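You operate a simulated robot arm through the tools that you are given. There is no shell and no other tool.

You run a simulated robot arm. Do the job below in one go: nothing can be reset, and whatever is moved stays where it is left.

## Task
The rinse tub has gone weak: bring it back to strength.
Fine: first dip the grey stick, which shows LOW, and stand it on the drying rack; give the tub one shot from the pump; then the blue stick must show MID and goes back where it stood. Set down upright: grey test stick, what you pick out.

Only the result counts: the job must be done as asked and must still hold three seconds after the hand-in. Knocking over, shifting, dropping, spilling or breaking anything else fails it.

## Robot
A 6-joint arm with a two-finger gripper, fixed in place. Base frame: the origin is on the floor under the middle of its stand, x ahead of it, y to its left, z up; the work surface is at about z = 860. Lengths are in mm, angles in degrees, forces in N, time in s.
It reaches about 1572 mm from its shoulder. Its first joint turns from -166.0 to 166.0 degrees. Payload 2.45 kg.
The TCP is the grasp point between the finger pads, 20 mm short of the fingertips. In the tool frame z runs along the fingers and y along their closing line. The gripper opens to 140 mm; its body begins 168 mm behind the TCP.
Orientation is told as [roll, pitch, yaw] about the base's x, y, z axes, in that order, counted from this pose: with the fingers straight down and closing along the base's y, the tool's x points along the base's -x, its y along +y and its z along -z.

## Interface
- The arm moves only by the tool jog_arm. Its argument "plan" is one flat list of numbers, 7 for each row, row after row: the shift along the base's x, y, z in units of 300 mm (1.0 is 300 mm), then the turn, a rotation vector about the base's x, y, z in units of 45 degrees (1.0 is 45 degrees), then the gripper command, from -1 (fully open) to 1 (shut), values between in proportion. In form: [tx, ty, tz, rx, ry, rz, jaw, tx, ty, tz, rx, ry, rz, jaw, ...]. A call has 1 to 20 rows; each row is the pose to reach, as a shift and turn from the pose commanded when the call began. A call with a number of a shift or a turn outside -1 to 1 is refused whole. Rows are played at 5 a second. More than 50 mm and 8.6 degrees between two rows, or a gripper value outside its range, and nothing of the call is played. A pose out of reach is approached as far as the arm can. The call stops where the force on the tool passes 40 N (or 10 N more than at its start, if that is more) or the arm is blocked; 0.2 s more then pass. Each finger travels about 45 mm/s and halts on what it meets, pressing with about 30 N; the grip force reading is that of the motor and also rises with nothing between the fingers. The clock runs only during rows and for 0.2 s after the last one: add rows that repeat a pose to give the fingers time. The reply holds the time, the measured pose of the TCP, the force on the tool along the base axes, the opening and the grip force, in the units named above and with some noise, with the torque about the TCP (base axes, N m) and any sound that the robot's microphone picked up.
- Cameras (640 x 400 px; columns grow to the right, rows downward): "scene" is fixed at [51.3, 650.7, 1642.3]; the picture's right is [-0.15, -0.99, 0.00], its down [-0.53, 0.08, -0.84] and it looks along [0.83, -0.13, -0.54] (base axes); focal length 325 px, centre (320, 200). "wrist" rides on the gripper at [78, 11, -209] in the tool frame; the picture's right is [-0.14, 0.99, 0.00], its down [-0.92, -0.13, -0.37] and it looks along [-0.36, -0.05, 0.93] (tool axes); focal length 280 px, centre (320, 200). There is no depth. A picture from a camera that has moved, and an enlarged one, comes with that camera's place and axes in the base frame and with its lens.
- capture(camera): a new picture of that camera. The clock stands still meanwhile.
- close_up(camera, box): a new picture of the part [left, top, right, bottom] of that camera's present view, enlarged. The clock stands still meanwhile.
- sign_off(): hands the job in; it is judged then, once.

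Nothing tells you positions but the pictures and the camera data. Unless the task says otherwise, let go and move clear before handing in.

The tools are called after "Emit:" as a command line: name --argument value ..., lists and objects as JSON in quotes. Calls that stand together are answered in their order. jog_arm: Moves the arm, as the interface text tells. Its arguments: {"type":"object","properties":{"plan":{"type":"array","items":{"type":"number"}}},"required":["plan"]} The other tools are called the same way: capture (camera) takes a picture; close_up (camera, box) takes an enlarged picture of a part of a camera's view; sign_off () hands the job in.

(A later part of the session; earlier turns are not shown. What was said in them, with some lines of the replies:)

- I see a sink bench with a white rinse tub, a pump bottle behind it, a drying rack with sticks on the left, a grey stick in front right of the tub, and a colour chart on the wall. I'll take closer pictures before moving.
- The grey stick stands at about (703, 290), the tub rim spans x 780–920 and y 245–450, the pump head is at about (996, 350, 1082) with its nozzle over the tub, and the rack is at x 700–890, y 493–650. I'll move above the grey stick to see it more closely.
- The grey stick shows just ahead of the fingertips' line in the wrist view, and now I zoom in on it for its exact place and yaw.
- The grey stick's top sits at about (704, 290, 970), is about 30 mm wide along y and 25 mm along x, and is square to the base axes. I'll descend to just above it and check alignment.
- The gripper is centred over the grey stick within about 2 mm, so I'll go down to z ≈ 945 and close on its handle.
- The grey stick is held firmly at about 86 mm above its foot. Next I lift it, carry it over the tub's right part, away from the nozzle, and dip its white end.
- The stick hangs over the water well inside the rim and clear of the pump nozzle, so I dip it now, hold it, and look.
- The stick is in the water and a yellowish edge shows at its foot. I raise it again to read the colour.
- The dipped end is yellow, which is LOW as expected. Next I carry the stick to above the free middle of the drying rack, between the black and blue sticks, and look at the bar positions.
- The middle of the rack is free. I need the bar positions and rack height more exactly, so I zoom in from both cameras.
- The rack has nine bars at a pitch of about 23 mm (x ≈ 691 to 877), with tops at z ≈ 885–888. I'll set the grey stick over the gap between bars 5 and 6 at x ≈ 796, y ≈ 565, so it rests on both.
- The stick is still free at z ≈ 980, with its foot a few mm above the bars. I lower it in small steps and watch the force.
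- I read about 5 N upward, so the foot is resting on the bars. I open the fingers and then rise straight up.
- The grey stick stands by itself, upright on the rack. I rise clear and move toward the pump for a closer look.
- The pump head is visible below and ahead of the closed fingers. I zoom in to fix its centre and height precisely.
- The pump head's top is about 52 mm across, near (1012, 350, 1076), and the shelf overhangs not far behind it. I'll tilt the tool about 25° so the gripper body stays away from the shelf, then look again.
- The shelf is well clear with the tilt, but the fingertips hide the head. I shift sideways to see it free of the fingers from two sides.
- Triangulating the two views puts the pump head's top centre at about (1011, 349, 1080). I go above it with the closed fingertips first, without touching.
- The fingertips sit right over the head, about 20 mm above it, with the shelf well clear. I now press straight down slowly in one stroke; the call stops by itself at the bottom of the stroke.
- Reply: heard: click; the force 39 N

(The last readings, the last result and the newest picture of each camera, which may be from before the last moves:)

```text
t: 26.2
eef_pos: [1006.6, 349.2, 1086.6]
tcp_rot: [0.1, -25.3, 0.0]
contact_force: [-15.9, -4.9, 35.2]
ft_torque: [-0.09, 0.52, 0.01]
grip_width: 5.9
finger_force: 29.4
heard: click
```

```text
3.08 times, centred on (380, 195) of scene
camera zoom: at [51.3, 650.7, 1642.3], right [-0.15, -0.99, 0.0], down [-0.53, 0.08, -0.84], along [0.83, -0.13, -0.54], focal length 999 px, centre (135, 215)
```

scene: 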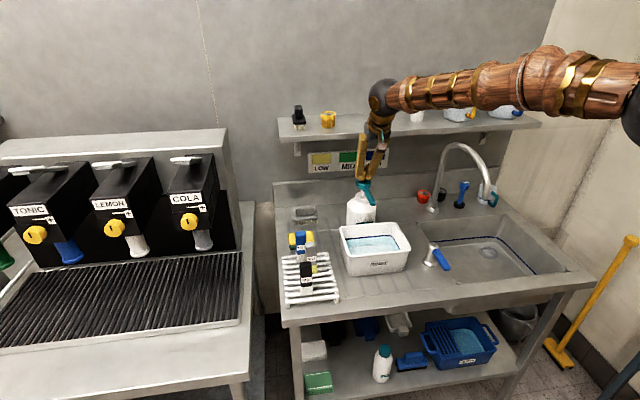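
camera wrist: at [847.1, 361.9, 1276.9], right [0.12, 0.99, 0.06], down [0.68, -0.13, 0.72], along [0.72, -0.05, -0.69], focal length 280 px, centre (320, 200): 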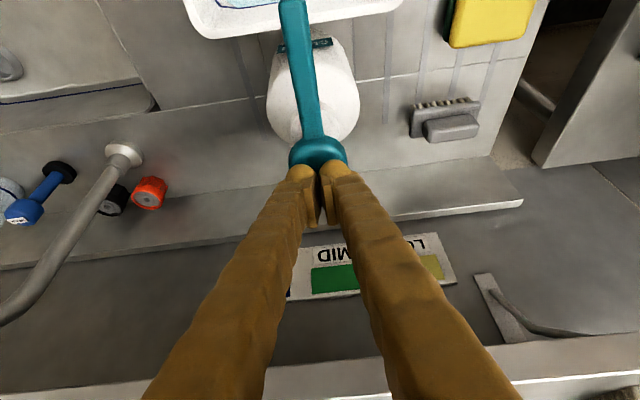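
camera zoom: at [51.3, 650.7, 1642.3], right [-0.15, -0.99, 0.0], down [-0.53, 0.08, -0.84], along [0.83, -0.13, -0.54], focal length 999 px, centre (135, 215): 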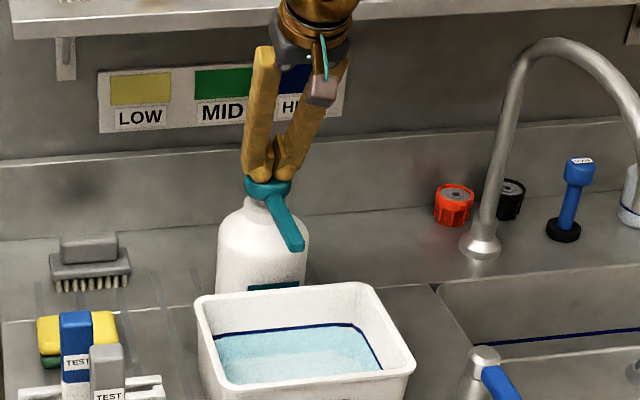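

A click sounded and the head is down against the collar, so the shot is given. I now release it by going straight up, and check the pump and tub.

Emit:
jog_arm --plan '[0, 0, 0.03, 0, 0, 0, 1, 0, 0, 0.07, 0, 0, 0, 1, 0, 0, 0.12, 0, 0, 0, 1, 0, 0, 0.2, 0, 0, 0, 1, 0, 0, 0.3, 0, 0, 0, 1, 0, 0, 0.3, 0, 0, 0, 1]'

Emit:
close_up --camera "scene" --box '[320, 130, 430, 280]'

Emit:
capture --camera "wrist"

```text
t: 27.6
eef_pos: [1005.0, 349.1, 1174.8]
tcp_rot: [0.0, -25.0, 0.0]
contact_force: [-0.2, 0.4, -0.2]
ft_torque: [0.01, 0.01, -0.02]
grip_width: 0.0
finger_force: 29.2
```

```text
2.67 times, centred on (375, 205) of scene
camera zoom: at [51.3, 650.7, 1642.3], right [-0.15, -0.99, 0.0], down [-0.53, 0.08, -0.84], along [0.83, -0.13, -0.54], focal length 866 px, centre (173, 187)
```

zoom: 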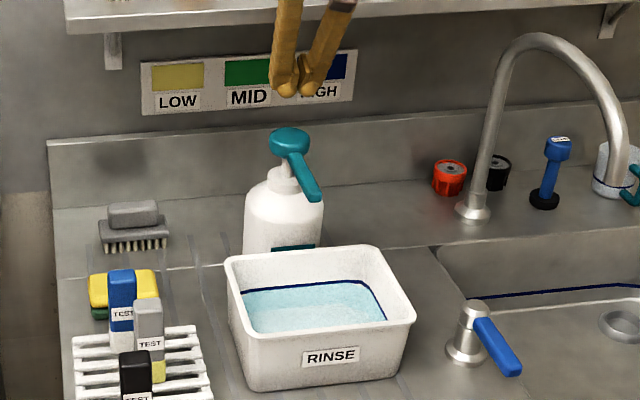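

```text
taken
camera wrist: at [846.7, 361.4, 1330.0], right [0.12, 0.99, 0.06], down [0.68, -0.13, 0.72], along [0.72, -0.05, -0.69], focal length 280 px, centre (320, 200)
```

wrist: 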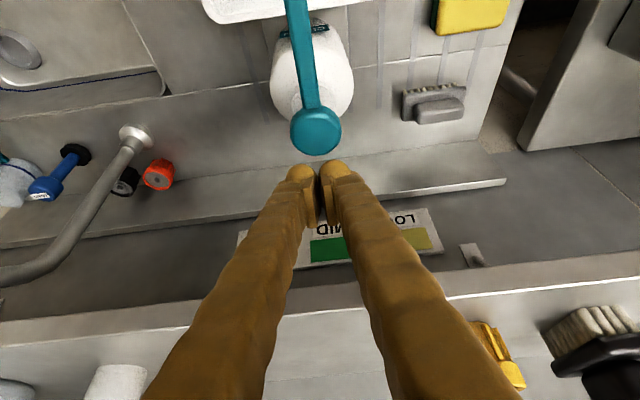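

The pump sprang back up and the bottle hasn't moved. Now I back off, level the tool and go above the blue stick with the fingers partly open.

Emit:
jog_arm --plan '[-0.13, 0, 0, 0, 0, 0, 1, -0.26, 0, 0, 0, 0, 0, 1, -0.38, 0.04, 0, 0, 0.08, 0, 1, -0.45, 0.12, 0, 0, 0.2, 0, 0.8, -0.497, 0.24, 0, 0, 0.33, 0, 0.5, -0.497, 0.38, 0, 0, 0.45, 0, 0.3, -0.497, 0.52, 0, 0, 0.5556, 0, 0.1, -0.497, 0.66, 0, 0, 0.5556, 0, 0.1, -0.497, 0.76, 0, 0, 0.5556, 0, 0.1, -0.497, 0.793, 0, 0, 0.5556, 0, 0.1, -0.497, 0.793, 0, 0, 0.5556, 0, 0.1]'

Emit:
capture --camera "wrist"

Emit:
close_up --camera "wrist" --box '[250, 90, 390, 210]'

Emit:
close_up --camera "scene" --box '[270, 215, 350, 310]'

```text
t: 30.0
eef_pos: [856.7, 585.8, 1173.2]
tcp_rot: [-0.1, 0.0, 0.0]
contact_force: [0.2, 0.9, -0.3]
ft_torque: [-0.01, 0.02, -0.01]
grip_width: 63.0
finger_force: 0.0
```

```text
taken
camera wrist: at [778.6, 599.3, 1381.7], right [0.14, 0.99, 0.0], down [0.92, -0.13, 0.37], along [0.36, -0.05, -0.93], focal length 280 px, centre (320, 200)
```

wrist: 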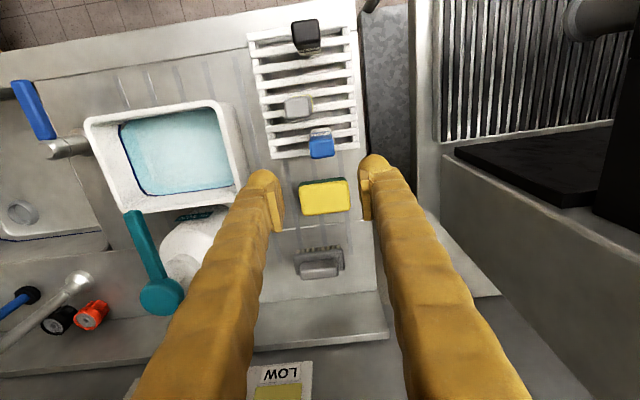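

```text
3.33 times, centred on (320, 150) of wrist
camera zoom: at [778.6, 599.3, 1381.7], right [0.14, 0.99, 0.0], down [0.92, -0.13, 0.37], along [0.36, -0.05, -0.93], focal length 935 px, centre (320, 367)
```

zoom: 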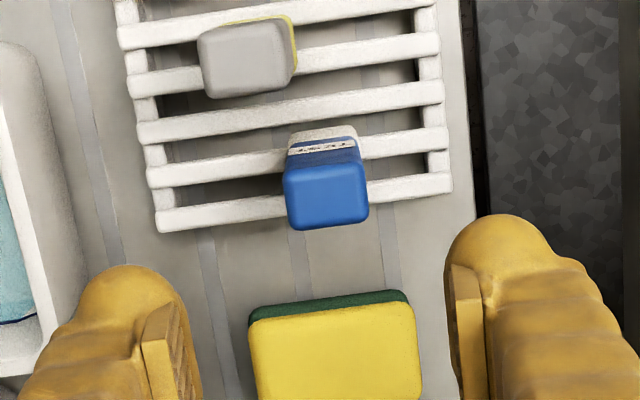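

```text
4.21 times, centred on (310, 262) of scene
camera zoom: at [51.3, 650.7, 1642.3], right [-0.15, -0.99, 0.0], down [-0.53, 0.08, -0.84], along [0.83, -0.13, -0.54], focal length 1367 px, centre (362, -63)
```

zoom: 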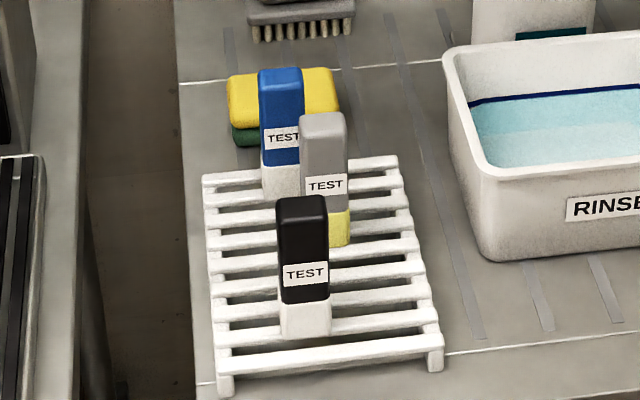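

The blue stick's top is centred at about (854.5, 591), upright on bar 8 of the rack. I correct by a few mm and descend to just above it for a final check.

Emit:
jog_arm --plan '[-0.005, 0.0133, -0.1, 0, 0, 0, 0.1, -0.005, 0.0133, -0.22, 0, 0, 0, 0.1, -0.005, 0.0133, -0.34, 0, 0, 0, 0.1, -0.005, 0.0133, -0.44, 0, 0, 0, 0.1, -0.005, 0.0133, -0.44, 0, 0, 0, 0.1]'

Emit:
close_up --camera "wrist" --box '[240, 120, 400, 240]'

Emit:
close_up --camera "scene" --box '[270, 200, 350, 290]'

```text
t: 31.2
eef_pos: [856.9, 590.5, 1041.7]
tcp_rot: [-0.1, -0.1, 0.0]
contact_force: [0.0, 0.7, 0.8]
ft_torque: [0.0, 0.02, 0.01]
grip_width: 62.9
finger_force: 0.1
```

```text
3.33 times, centred on (320, 180) of wrist
camera zoom: at [777.5, 603.8, 1249.4], right [0.14, 0.99, 0.0], down [0.92, -0.13, 0.37], along [0.37, -0.05, -0.93], focal length 935 px, centre (320, 267)
```

zoom: 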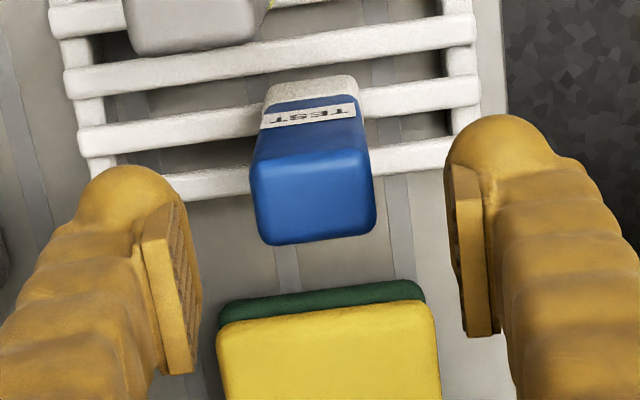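

```text
4.44 times, centred on (310, 245) of scene
camera zoom: at [51.3, 650.7, 1642.3], right [-0.15, -0.99, 0.0], down [-0.53, 0.08, -0.84], along [0.83, -0.13, -0.54], focal length 1443 px, centre (364, 0)
```

zoom: 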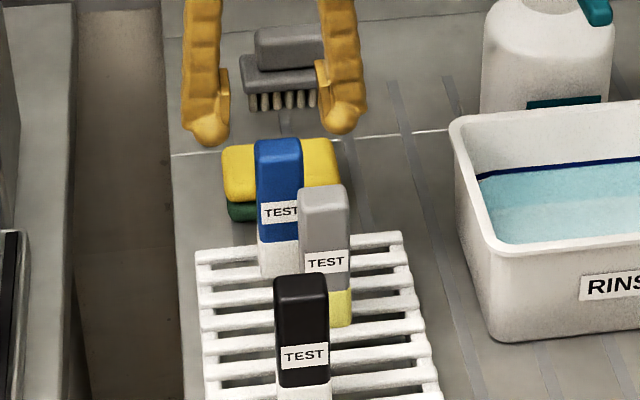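

The blue stick is centred between the fingers to within about 1 mm. I go down to the same grip height and close.

Emit:
jog_arm --plan '[0, 0, -0.11, 0, 0, 0, 0.1, 0, 0, -0.22, 0, 0, 0, 0.1, 0, 0, -0.22, 0, 0, 0, 0.3, 0, 0, -0.22, 0, 0, 0, 1, 0, 0, -0.22, 0, 0, 0, 1, 0, 0, -0.22, 0, 0, 0, 1, 0, 0, -0.22, 0, 0, 0, 1]'

Emit:
close_up --camera "wrist" --box '[240, 120, 400, 240]'

Emit:
close_up --camera "scene" --box '[270, 200, 350, 290]'

```text
t: 32.8
eef_pos: [856.0, 592.0, 974.9]
tcp_rot: [-0.1, 0.0, 0.0]
contact_force: [1.0, 0.9, 0.9]
ft_torque: [-0.03, 0.01, 0.01]
grip_width: 32.4
finger_force: 30.3
```

```text
3.33 times, centred on (320, 180) of wrist
camera zoom: at [776.9, 604.5, 1183.3], right [0.14, 0.99, 0.0], down [0.92, -0.13, 0.37], along [0.36, -0.05, -0.93], focal length 935 px, centre (320, 267)
```

zoom: 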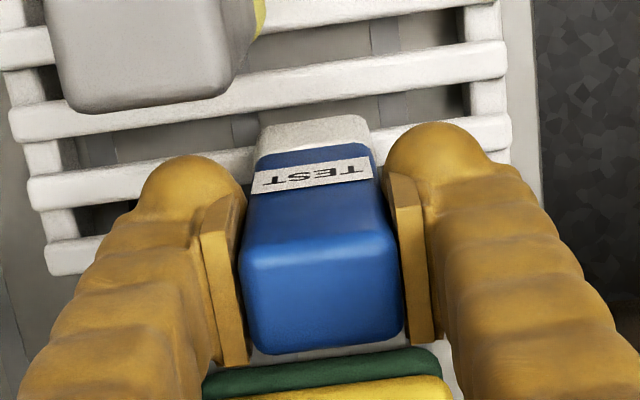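

```text
4.44 times, centred on (310, 245) of scene
camera zoom: at [51.3, 650.7, 1642.3], right [-0.15, -0.99, 0.0], down [-0.53, 0.08, -0.84], along [0.83, -0.13, -0.54], focal length 1443 px, centre (364, 0)
```

zoom: 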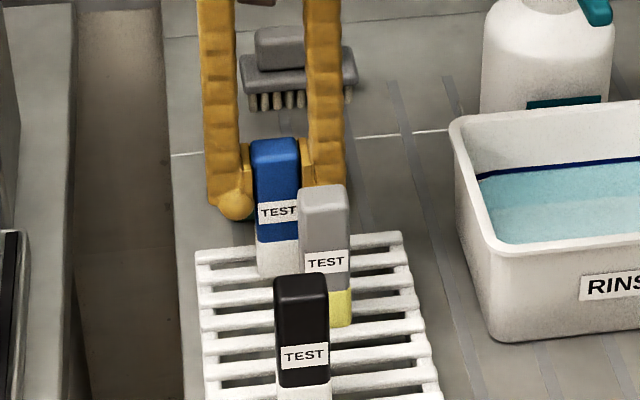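

The blue stick is gripped; its top moved by about 3 mm. I compare its foot with an earlier picture using the same crop before lifting, so I can return it to the same spot.

Emit:
close_up --camera "scene" --box '[278, 240, 348, 310]'

Emit:
close_up --camera "scene" --box '[270, 215, 370, 310]'

Emit:
close_up --camera "scene" --box '[290, 225, 330, 275]'

```text
5.71 times, centred on (313, 275) of scene
camera zoom: at [51.3, 650.7, 1642.3], right [-0.15, -0.99, 0.0], down [-0.53, 0.08, -0.84], along [0.83, -0.13, -0.54], focal length 1855 px, centre (360, -229)
```

zoom: 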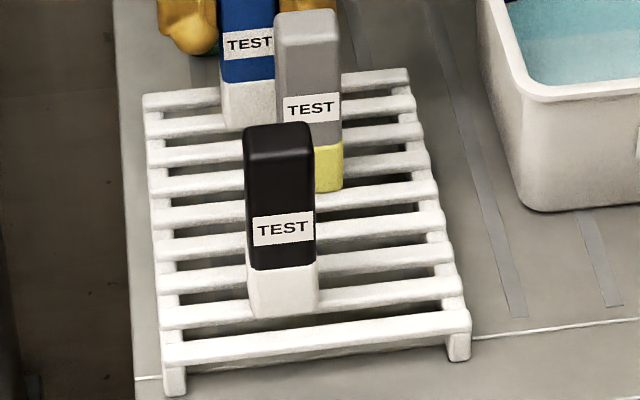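

```text
4.21 times, centred on (320, 262) of scene
camera zoom: at [51.3, 650.7, 1642.3], right [-0.15, -0.99, 0.0], down [-0.53, 0.08, -0.84], along [0.83, -0.13, -0.54], focal length 1367 px, centre (320, -63)
```

zoom: 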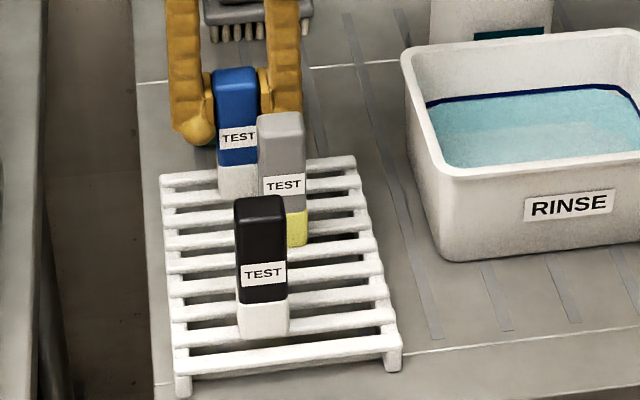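

```text
8.00 times, centred on (310, 250) of scene
camera zoom: at [51.3, 650.7, 1642.3], right [-0.15, -0.99, 0.0], down [-0.53, 0.08, -0.84], along [0.83, -0.13, -0.54], focal length 2597 px, centre (400, -200)
```

zoom: 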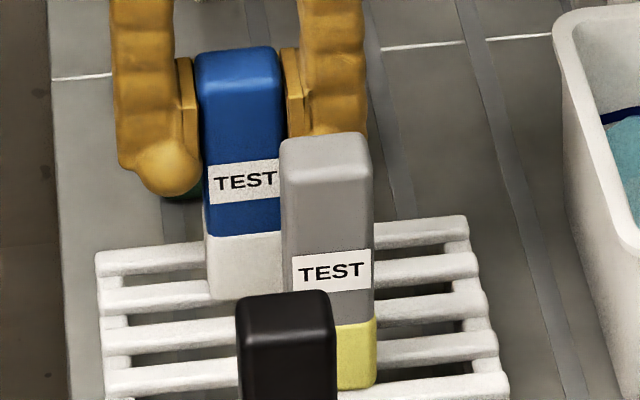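

The stick's foot moved only about 2 mm in the grip; I'll allow for that when returning it. I lift the blue stick and carry it over the left-middle part of the tub, away from the nozzle.

Emit:
jog_arm --plan '[0, 0, 0.08, 0, 0, 0, 1, 0, 0, 0.2, 0, 0, 0, 1, 0, 0, 0.33, 0, 0, 0, 1, 0, 0, 0.46, 0, 0, 0, 1, -0.05, -0.1, 0.46, 0, 0, 0, 1, -0.0987, -0.22, 0.46, 0, 0, 0, 1, -0.0987, -0.35, 0.46, 0, 0, 0, 1, -0.0987, -0.48, 0.46, 0, 0, 0, 1, -0.0987, -0.6, 0.46, 0, 0, 0, 1, -0.0987, -0.687, 0.46, 0, 0, 0, 1, -0.0987, -0.687, 0.46, 0, 0, 0, 1]'

Emit:
capture --camera "wrist"

Emit:
close_up --camera "scene" --box '[280, 160, 420, 310]'

```text
t: 35.2
eef_pos: [828.4, 386.5, 1112.9]
tcp_rot: [0.0, -0.1, 0.0]
contact_force: [0.2, -1.2, -1.0]
ft_torque: [0.03, 0.03, -0.02]
grip_width: 32.6
finger_force: 30.0
```

```text
taken
camera wrist: at [748.6, 397.4, 1321.4], right [0.14, 0.99, 0.0], down [0.92, -0.13, 0.37], along [0.37, -0.05, -0.93], focal length 280 px, centre (320, 200)
```

wrist: 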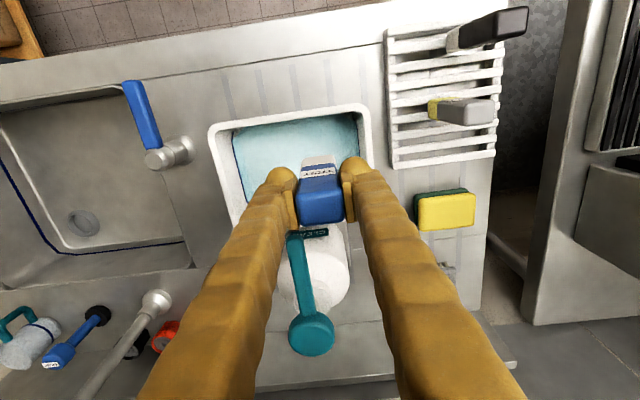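

```text
2.67 times, centred on (350, 235) of scene
camera zoom: at [51.3, 650.7, 1642.3], right [-0.15, -0.99, 0.0], down [-0.53, 0.08, -0.84], along [0.83, -0.13, -0.54], focal length 866 px, centre (240, 107)
```

zoom: 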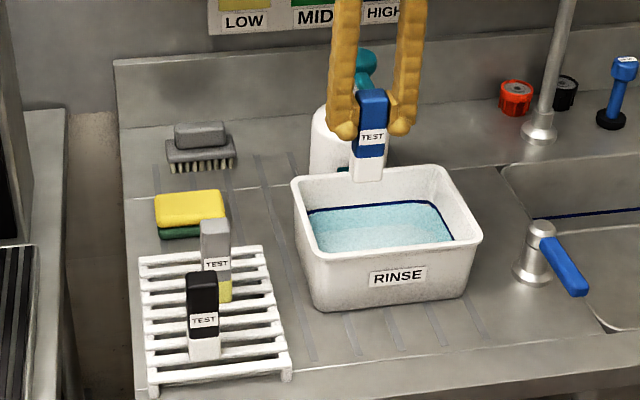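

The blue stick hangs over the water inside the rim, and the nozzle tip is behind it and clear. I dip it to the same depth and hold.

Emit:
jog_arm --plan '[0, 0, -0.12, 0, 0, 0, 1, 0, 0, -0.25, 0, 0, 0, 1, 0, 0, -0.36, 0, 0, 0, 1, 0, 0, -0.44, 0, 0, 0, 1, 0, 0, -0.485, 0, 0, 0, 1, 0, 0, -0.505, 0, 0, 0, 1, 0, 0, -0.505, 0, 0, 0, 1, 0, 0, -0.505, 0, 0, 0, 1, 0, 0, -0.505, 0, 0, 0, 1, 0, 0, -0.505, 0, 0, 0, 1, 0, 0, -0.505, 0, 0, 0, 1, 0, 0, -0.505, 0, 0, 0, 1]'

Emit:
jog_arm --plan '[0, 0, 0.06, 0, 0, 0, 1, 0, 0, 0.14, 0, 0, 0, 1, 0, 0, 0.25, 0, 0, 0, 1, 0, 0, 0.37, 0, 0, 0, 1, 0, 0, 0.49, 0, 0, 0, 1, 0, 0, 0.505, 0, 0, 0, 1, 0, 0, 0.505, 0, 0, 0, 1]'

Emit:
close_up --camera "scene" --box '[330, 160, 410, 250]'

Emit:
capture --camera "wrist"

```text
t: 37.8
eef_pos: [825.9, 386.1, 962.4]
tcp_rot: [0.0, -0.1, 0.0]
contact_force: [-1.0, -0.1, -0.8]
ft_torque: [0.02, 0.03, 0.03]
grip_width: 32.7
finger_force: 29.8
```

```text
t: 39.4
eef_pos: [826.9, 385.7, 1113.8]
tcp_rot: [0.0, -0.1, 0.1]
contact_force: [0.8, 0.8, -0.9]
ft_torque: [-0.02, 0.01, -0.03]
grip_width: 32.5
finger_force: 29.9
```

```text
4.44 times, centred on (370, 205) of scene
camera zoom: at [51.3, 650.7, 1642.3], right [-0.15, -0.99, 0.0], down [-0.53, 0.08, -0.84], along [0.83, -0.13, -0.54], focal length 1443 px, centre (98, 178)
```

zoom: 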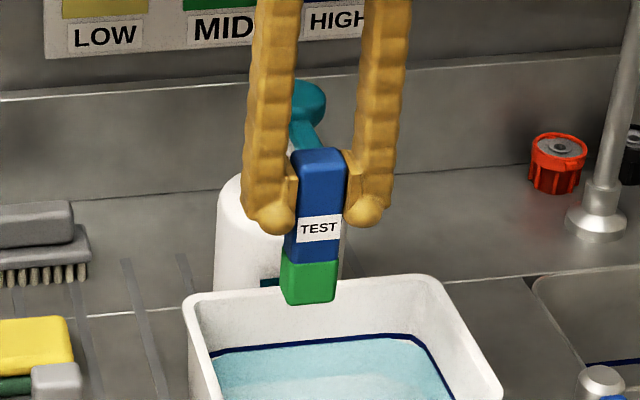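

```text
taken
camera wrist: at [748.1, 397.4, 1321.7], right [0.14, 0.99, 0.0], down [0.92, -0.13, 0.37], along [0.37, -0.05, -0.93], focal length 280 px, centre (320, 200)
```

wrist: 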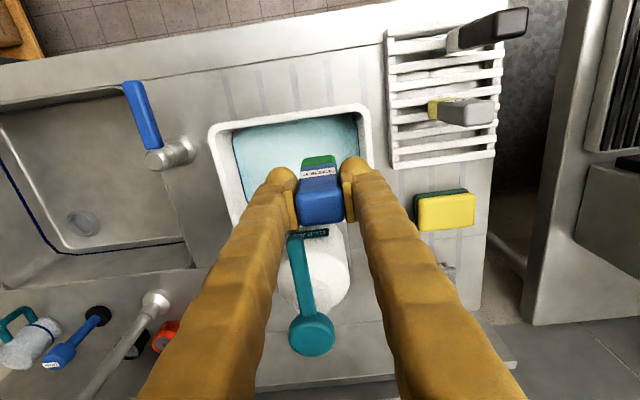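

The dipped end is green: MID. I now carry the blue stick back to its original spot, correcting about 2.5 mm in y for the earlier shift in the grip.

Emit:
jog_arm --plan '[0.04, 0.08, 0, 0, 0, 0, 1, 0.0987, 0.18, 0, 0, 0, 0, 1, 0.0987, 0.31, 0, 0, 0, 0, 1, 0.0987, 0.44, 0, 0, 0, 0, 1, 0.0987, 0.57, 0, 0, 0, 0, 1, 0.0987, 0.66, 0, 0, 0, 0, 1, 0.0987, 0.678, 0, 0, 0, 0, 1, 0.0987, 0.678, -0.1, 0, 0, 0, 1, 0.0987, 0.678, -0.22, 0, 0, 0, 1, 0.0987, 0.678, -0.33, 0, 0, 0, 1, 0.0987, 0.678, -0.41, 0, 0, 0, 1, 0.0987, 0.678, -0.445, 0, 0, 0, 1, 0.0987, 0.678, -0.445, 0, 0, 0, 1]'

Emit:
close_up --camera "scene" --box '[278, 240, 348, 310]'

Emit:
close_up --camera "scene" --box '[270, 215, 370, 310]'

Emit:
close_up --camera "wrist" --box '[240, 120, 400, 240]'

```text
t: 42.2
eef_pos: [854.7, 589.6, 978.9]
tcp_rot: [0.0, 0.0, 0.0]
contact_force: [0.8, -0.1, -1.6]
ft_torque: [-0.05, 0.0, 0.01]
grip_width: 32.5
finger_force: 30.6
```

```text
5.71 times, centred on (313, 275) of scene
camera zoom: at [51.3, 650.7, 1642.3], right [-0.15, -0.99, 0.0], down [-0.53, 0.08, -0.84], along [0.83, -0.13, -0.54], focal length 1855 px, centre (360, -229)
```

zoom: 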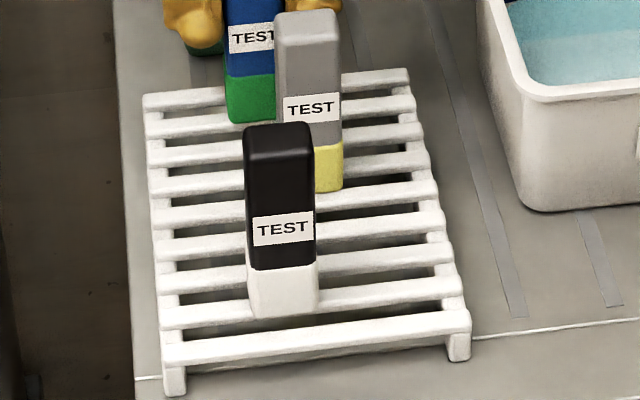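

```text
4.21 times, centred on (320, 262) of scene
camera zoom: at [51.3, 650.7, 1642.3], right [-0.15, -0.99, 0.0], down [-0.53, 0.08, -0.84], along [0.83, -0.13, -0.54], focal length 1367 px, centre (320, -63)
```

zoom: 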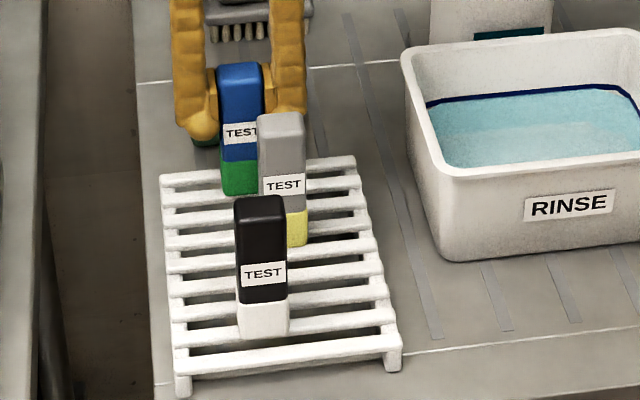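

```text
3.33 times, centred on (320, 180) of wrist
camera zoom: at [777.0, 601.2, 1187.1], right [0.14, 0.99, 0.0], down [0.92, -0.13, 0.37], along [0.37, -0.05, -0.93], focal length 935 px, centre (320, 267)
```

zoom: 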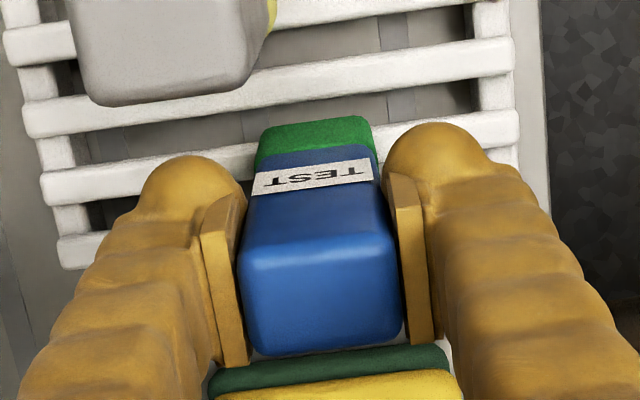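

The blue stick is aligned with where it stood, a few mm above the bars. I lower it gently to contact.

Emit:
jog_arm --plan '[0, 0.002, -0.005, 0, 0, 0, 1, 0, 0.002, -0.01, 0, 0, 0, 1, 0, 0.002, -0.0143, 0, 0, 0, 1, 0, 0.002, -0.0143, 0, 0, 0, 1]'

```text
t: 43.2
eef_pos: [855.1, 589.0, 974.2]
tcp_rot: [0.1, 0.1, 0.1]
contact_force: [0.1, 0.1, -1.1]
ft_torque: [0.03, -0.04, -0.02]
grip_width: 33.0
finger_force: 29.8
```

There's no contact yet; I lower another fraction of a millimetre at a time.

Emit:
jog_arm --plan '[0, 0, -0.0015, 0, 0, 0, 1, 0, 0, -0.0015, 0, 0, 0, 1]'

```text
t: 43.8
eef_pos: [856.2, 588.2, 974.4]
tcp_rot: [0.0, -0.1, 0.0]
contact_force: [0.6, -0.3, 0.7]
ft_torque: [0.02, 0.03, 0.0]
grip_width: 32.6
finger_force: 29.7
```

Emit:
jog_arm --plan '[0, 0, -0.0017, 0, 0, 0, 1, 0, 0, -0.0017, 0, 0, 0, 1]'

```text
t: 44.4
eef_pos: [855.3, 588.8, 974.2]
tcp_rot: [0.0, -0.1, -0.1]
contact_force: [-1.9, 0.1, 4.6]
ft_torque: [0.09, 0.09, 0.0]
grip_width: 32.6
finger_force: 29.9
```

The upward force is now 4.6 N, so the blue stick rests on the rack. I open the fingers in place.

Emit:
jog_arm --plan '[0, 0, 0, 0, 0, 0, 0.5, 0, 0, 0, 0, 0, 0, 0.3, 0, 0, 0, 0, 0, 0, 0.1, 0, 0, 0, 0, 0, 0, 0.1]'

Emit:
close_up --camera "scene" --box '[270, 215, 370, 310]'

Emit:
close_up --camera "wrist" --box '[240, 120, 400, 240]'

```text
t: 45.4
eef_pos: [855.0, 589.0, 974.5]
tcp_rot: [0.1, 0.0, -0.1]
contact_force: [0.5, -0.2, -0.1]
ft_torque: [0.02, -0.01, 0.0]
grip_width: 63.1
finger_force: 0.0
```

```text
4.21 times, centred on (320, 262) of scene
camera zoom: at [51.3, 650.7, 1642.3], right [-0.15, -0.99, 0.0], down [-0.53, 0.08, -0.84], along [0.83, -0.13, -0.54], focal length 1367 px, centre (320, -63)
```

zoom: 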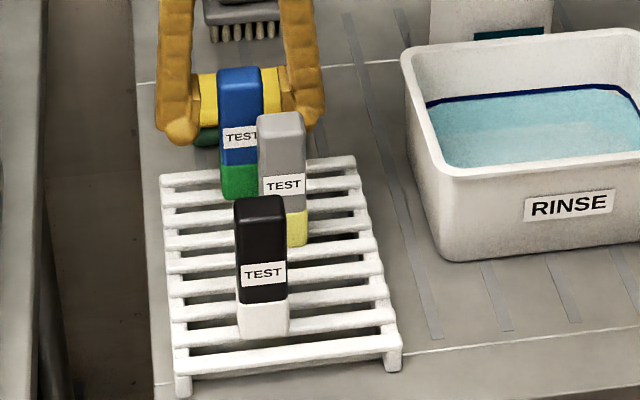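

```text
3.33 times, centred on (320, 180) of wrist
camera zoom: at [777.3, 601.5, 1182.5], right [0.14, 0.99, 0.0], down [0.92, -0.13, 0.37], along [0.37, -0.05, -0.93], focal length 935 px, centre (320, 267)
```

zoom: 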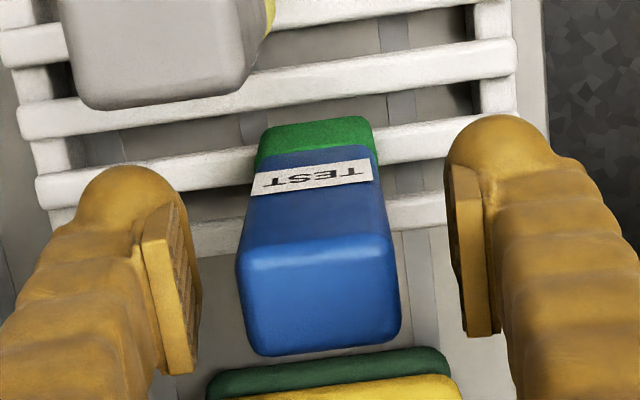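

The blue stick stands upright at its old place with a green end. I rise straight up, clear of everything, and check the whole scene.

Emit:
jog_arm --plan '[0, 0, 0.06, 0, 0, 0, 0.1, 0, 0, 0.16, 0, 0, 0, 0.1, 0, 0, 0.29, 0, 0, 0, 0.1, 0, 0, 0.42, 0, 0, 0, 0.1, 0, 0, 0.55, 0, 0, 0, 0.1, 0, 0, 0.68, 0, 0, 0, 0.1, -0.1, 0, 0.78, 0, 0, 0, 0.1, -0.2, -0.05, 0.85, 0, 0, 0, 0.1, -0.3, -0.12, 0.9, 0, 0, 0, 0.1, -0.3, -0.12, 0.9, 0, 0, 0, 0.1]'

Emit:
capture --camera "scene"

Emit:
capture --camera "wrist"

Emit:
close_up --camera "scene" --box '[270, 170, 430, 310]'

Emit:
close_up --camera "scene" --box '[278, 225, 348, 305]'

```text
t: 47.6
eef_pos: [766.9, 553.9, 1243.1]
tcp_rot: [-0.1, 0.1, -0.1]
contact_force: [-0.8, 0.1, -0.3]
ft_torque: [0.01, 0.01, 0.0]
grip_width: 63.1
finger_force: 0.0
```

```text
taken
```

scene: 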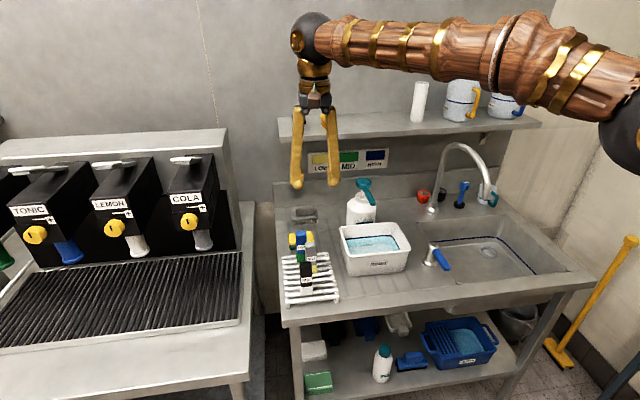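

```text
taken
camera wrist: at [687.9, 565.8, 1451.8], right [0.14, 0.99, 0.0], down [0.92, -0.13, 0.37], along [0.36, -0.05, -0.93], focal length 280 px, centre (320, 200)
```

wrist: 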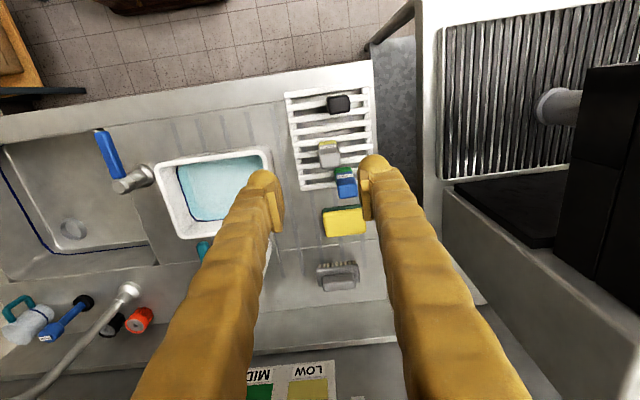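

```text
2.86 times, centred on (350, 240) of scene
camera zoom: at [51.3, 650.7, 1642.3], right [-0.15, -0.99, 0.0], down [-0.53, 0.08, -0.84], along [0.83, -0.13, -0.54], focal length 927 px, centre (234, 86)
```

zoom: 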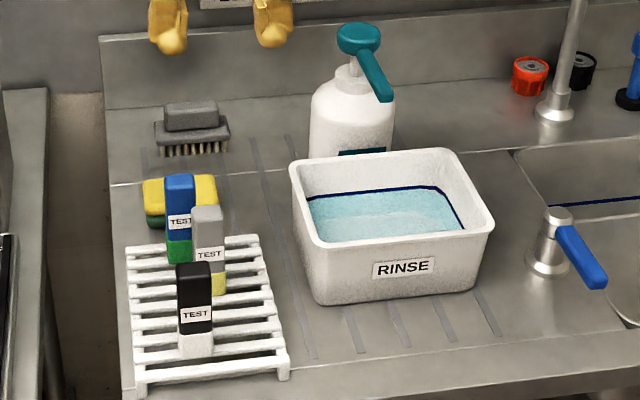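

```text
5.00 times, centred on (313, 265) of scene
camera zoom: at [51.3, 650.7, 1642.3], right [-0.15, -0.99, 0.0], down [-0.53, 0.08, -0.84], along [0.83, -0.13, -0.54], focal length 1623 px, centre (355, -125)
```

zoom: 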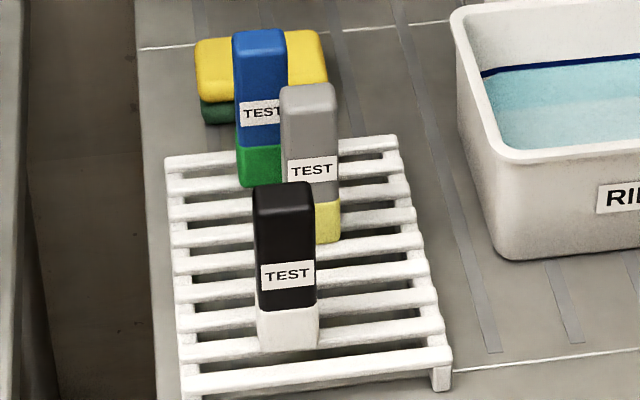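

All three sticks stand upright on the rack: grey shows yellow (LOW), blue shows green (MID) and is back in its old place, and black is untouched. The tub and pump haven't moved and the gripper is clear, so I hand in.

Emit:
sign_off

```text
The job is handed in.
```

The rinse tub is back to strength: the blue stick came out green (MID) after one shot from the pump. The job has been handed in, but no verdict came back.

- **Grey stick:** it came out yellow (LOW) when dipped first. It now stands upright on the drying rack, between the black and blue sticks.
- **Pump:** I pressed it once, straight down. It clicked and sprang back up, and the bottle did not move.
- **Blue stick:** it is back upright where it stood, to within about 1 mm as judged from the pictures.

The black stick, the tub and everything else were left untouched, and the gripper was clear of everything at hand-in.
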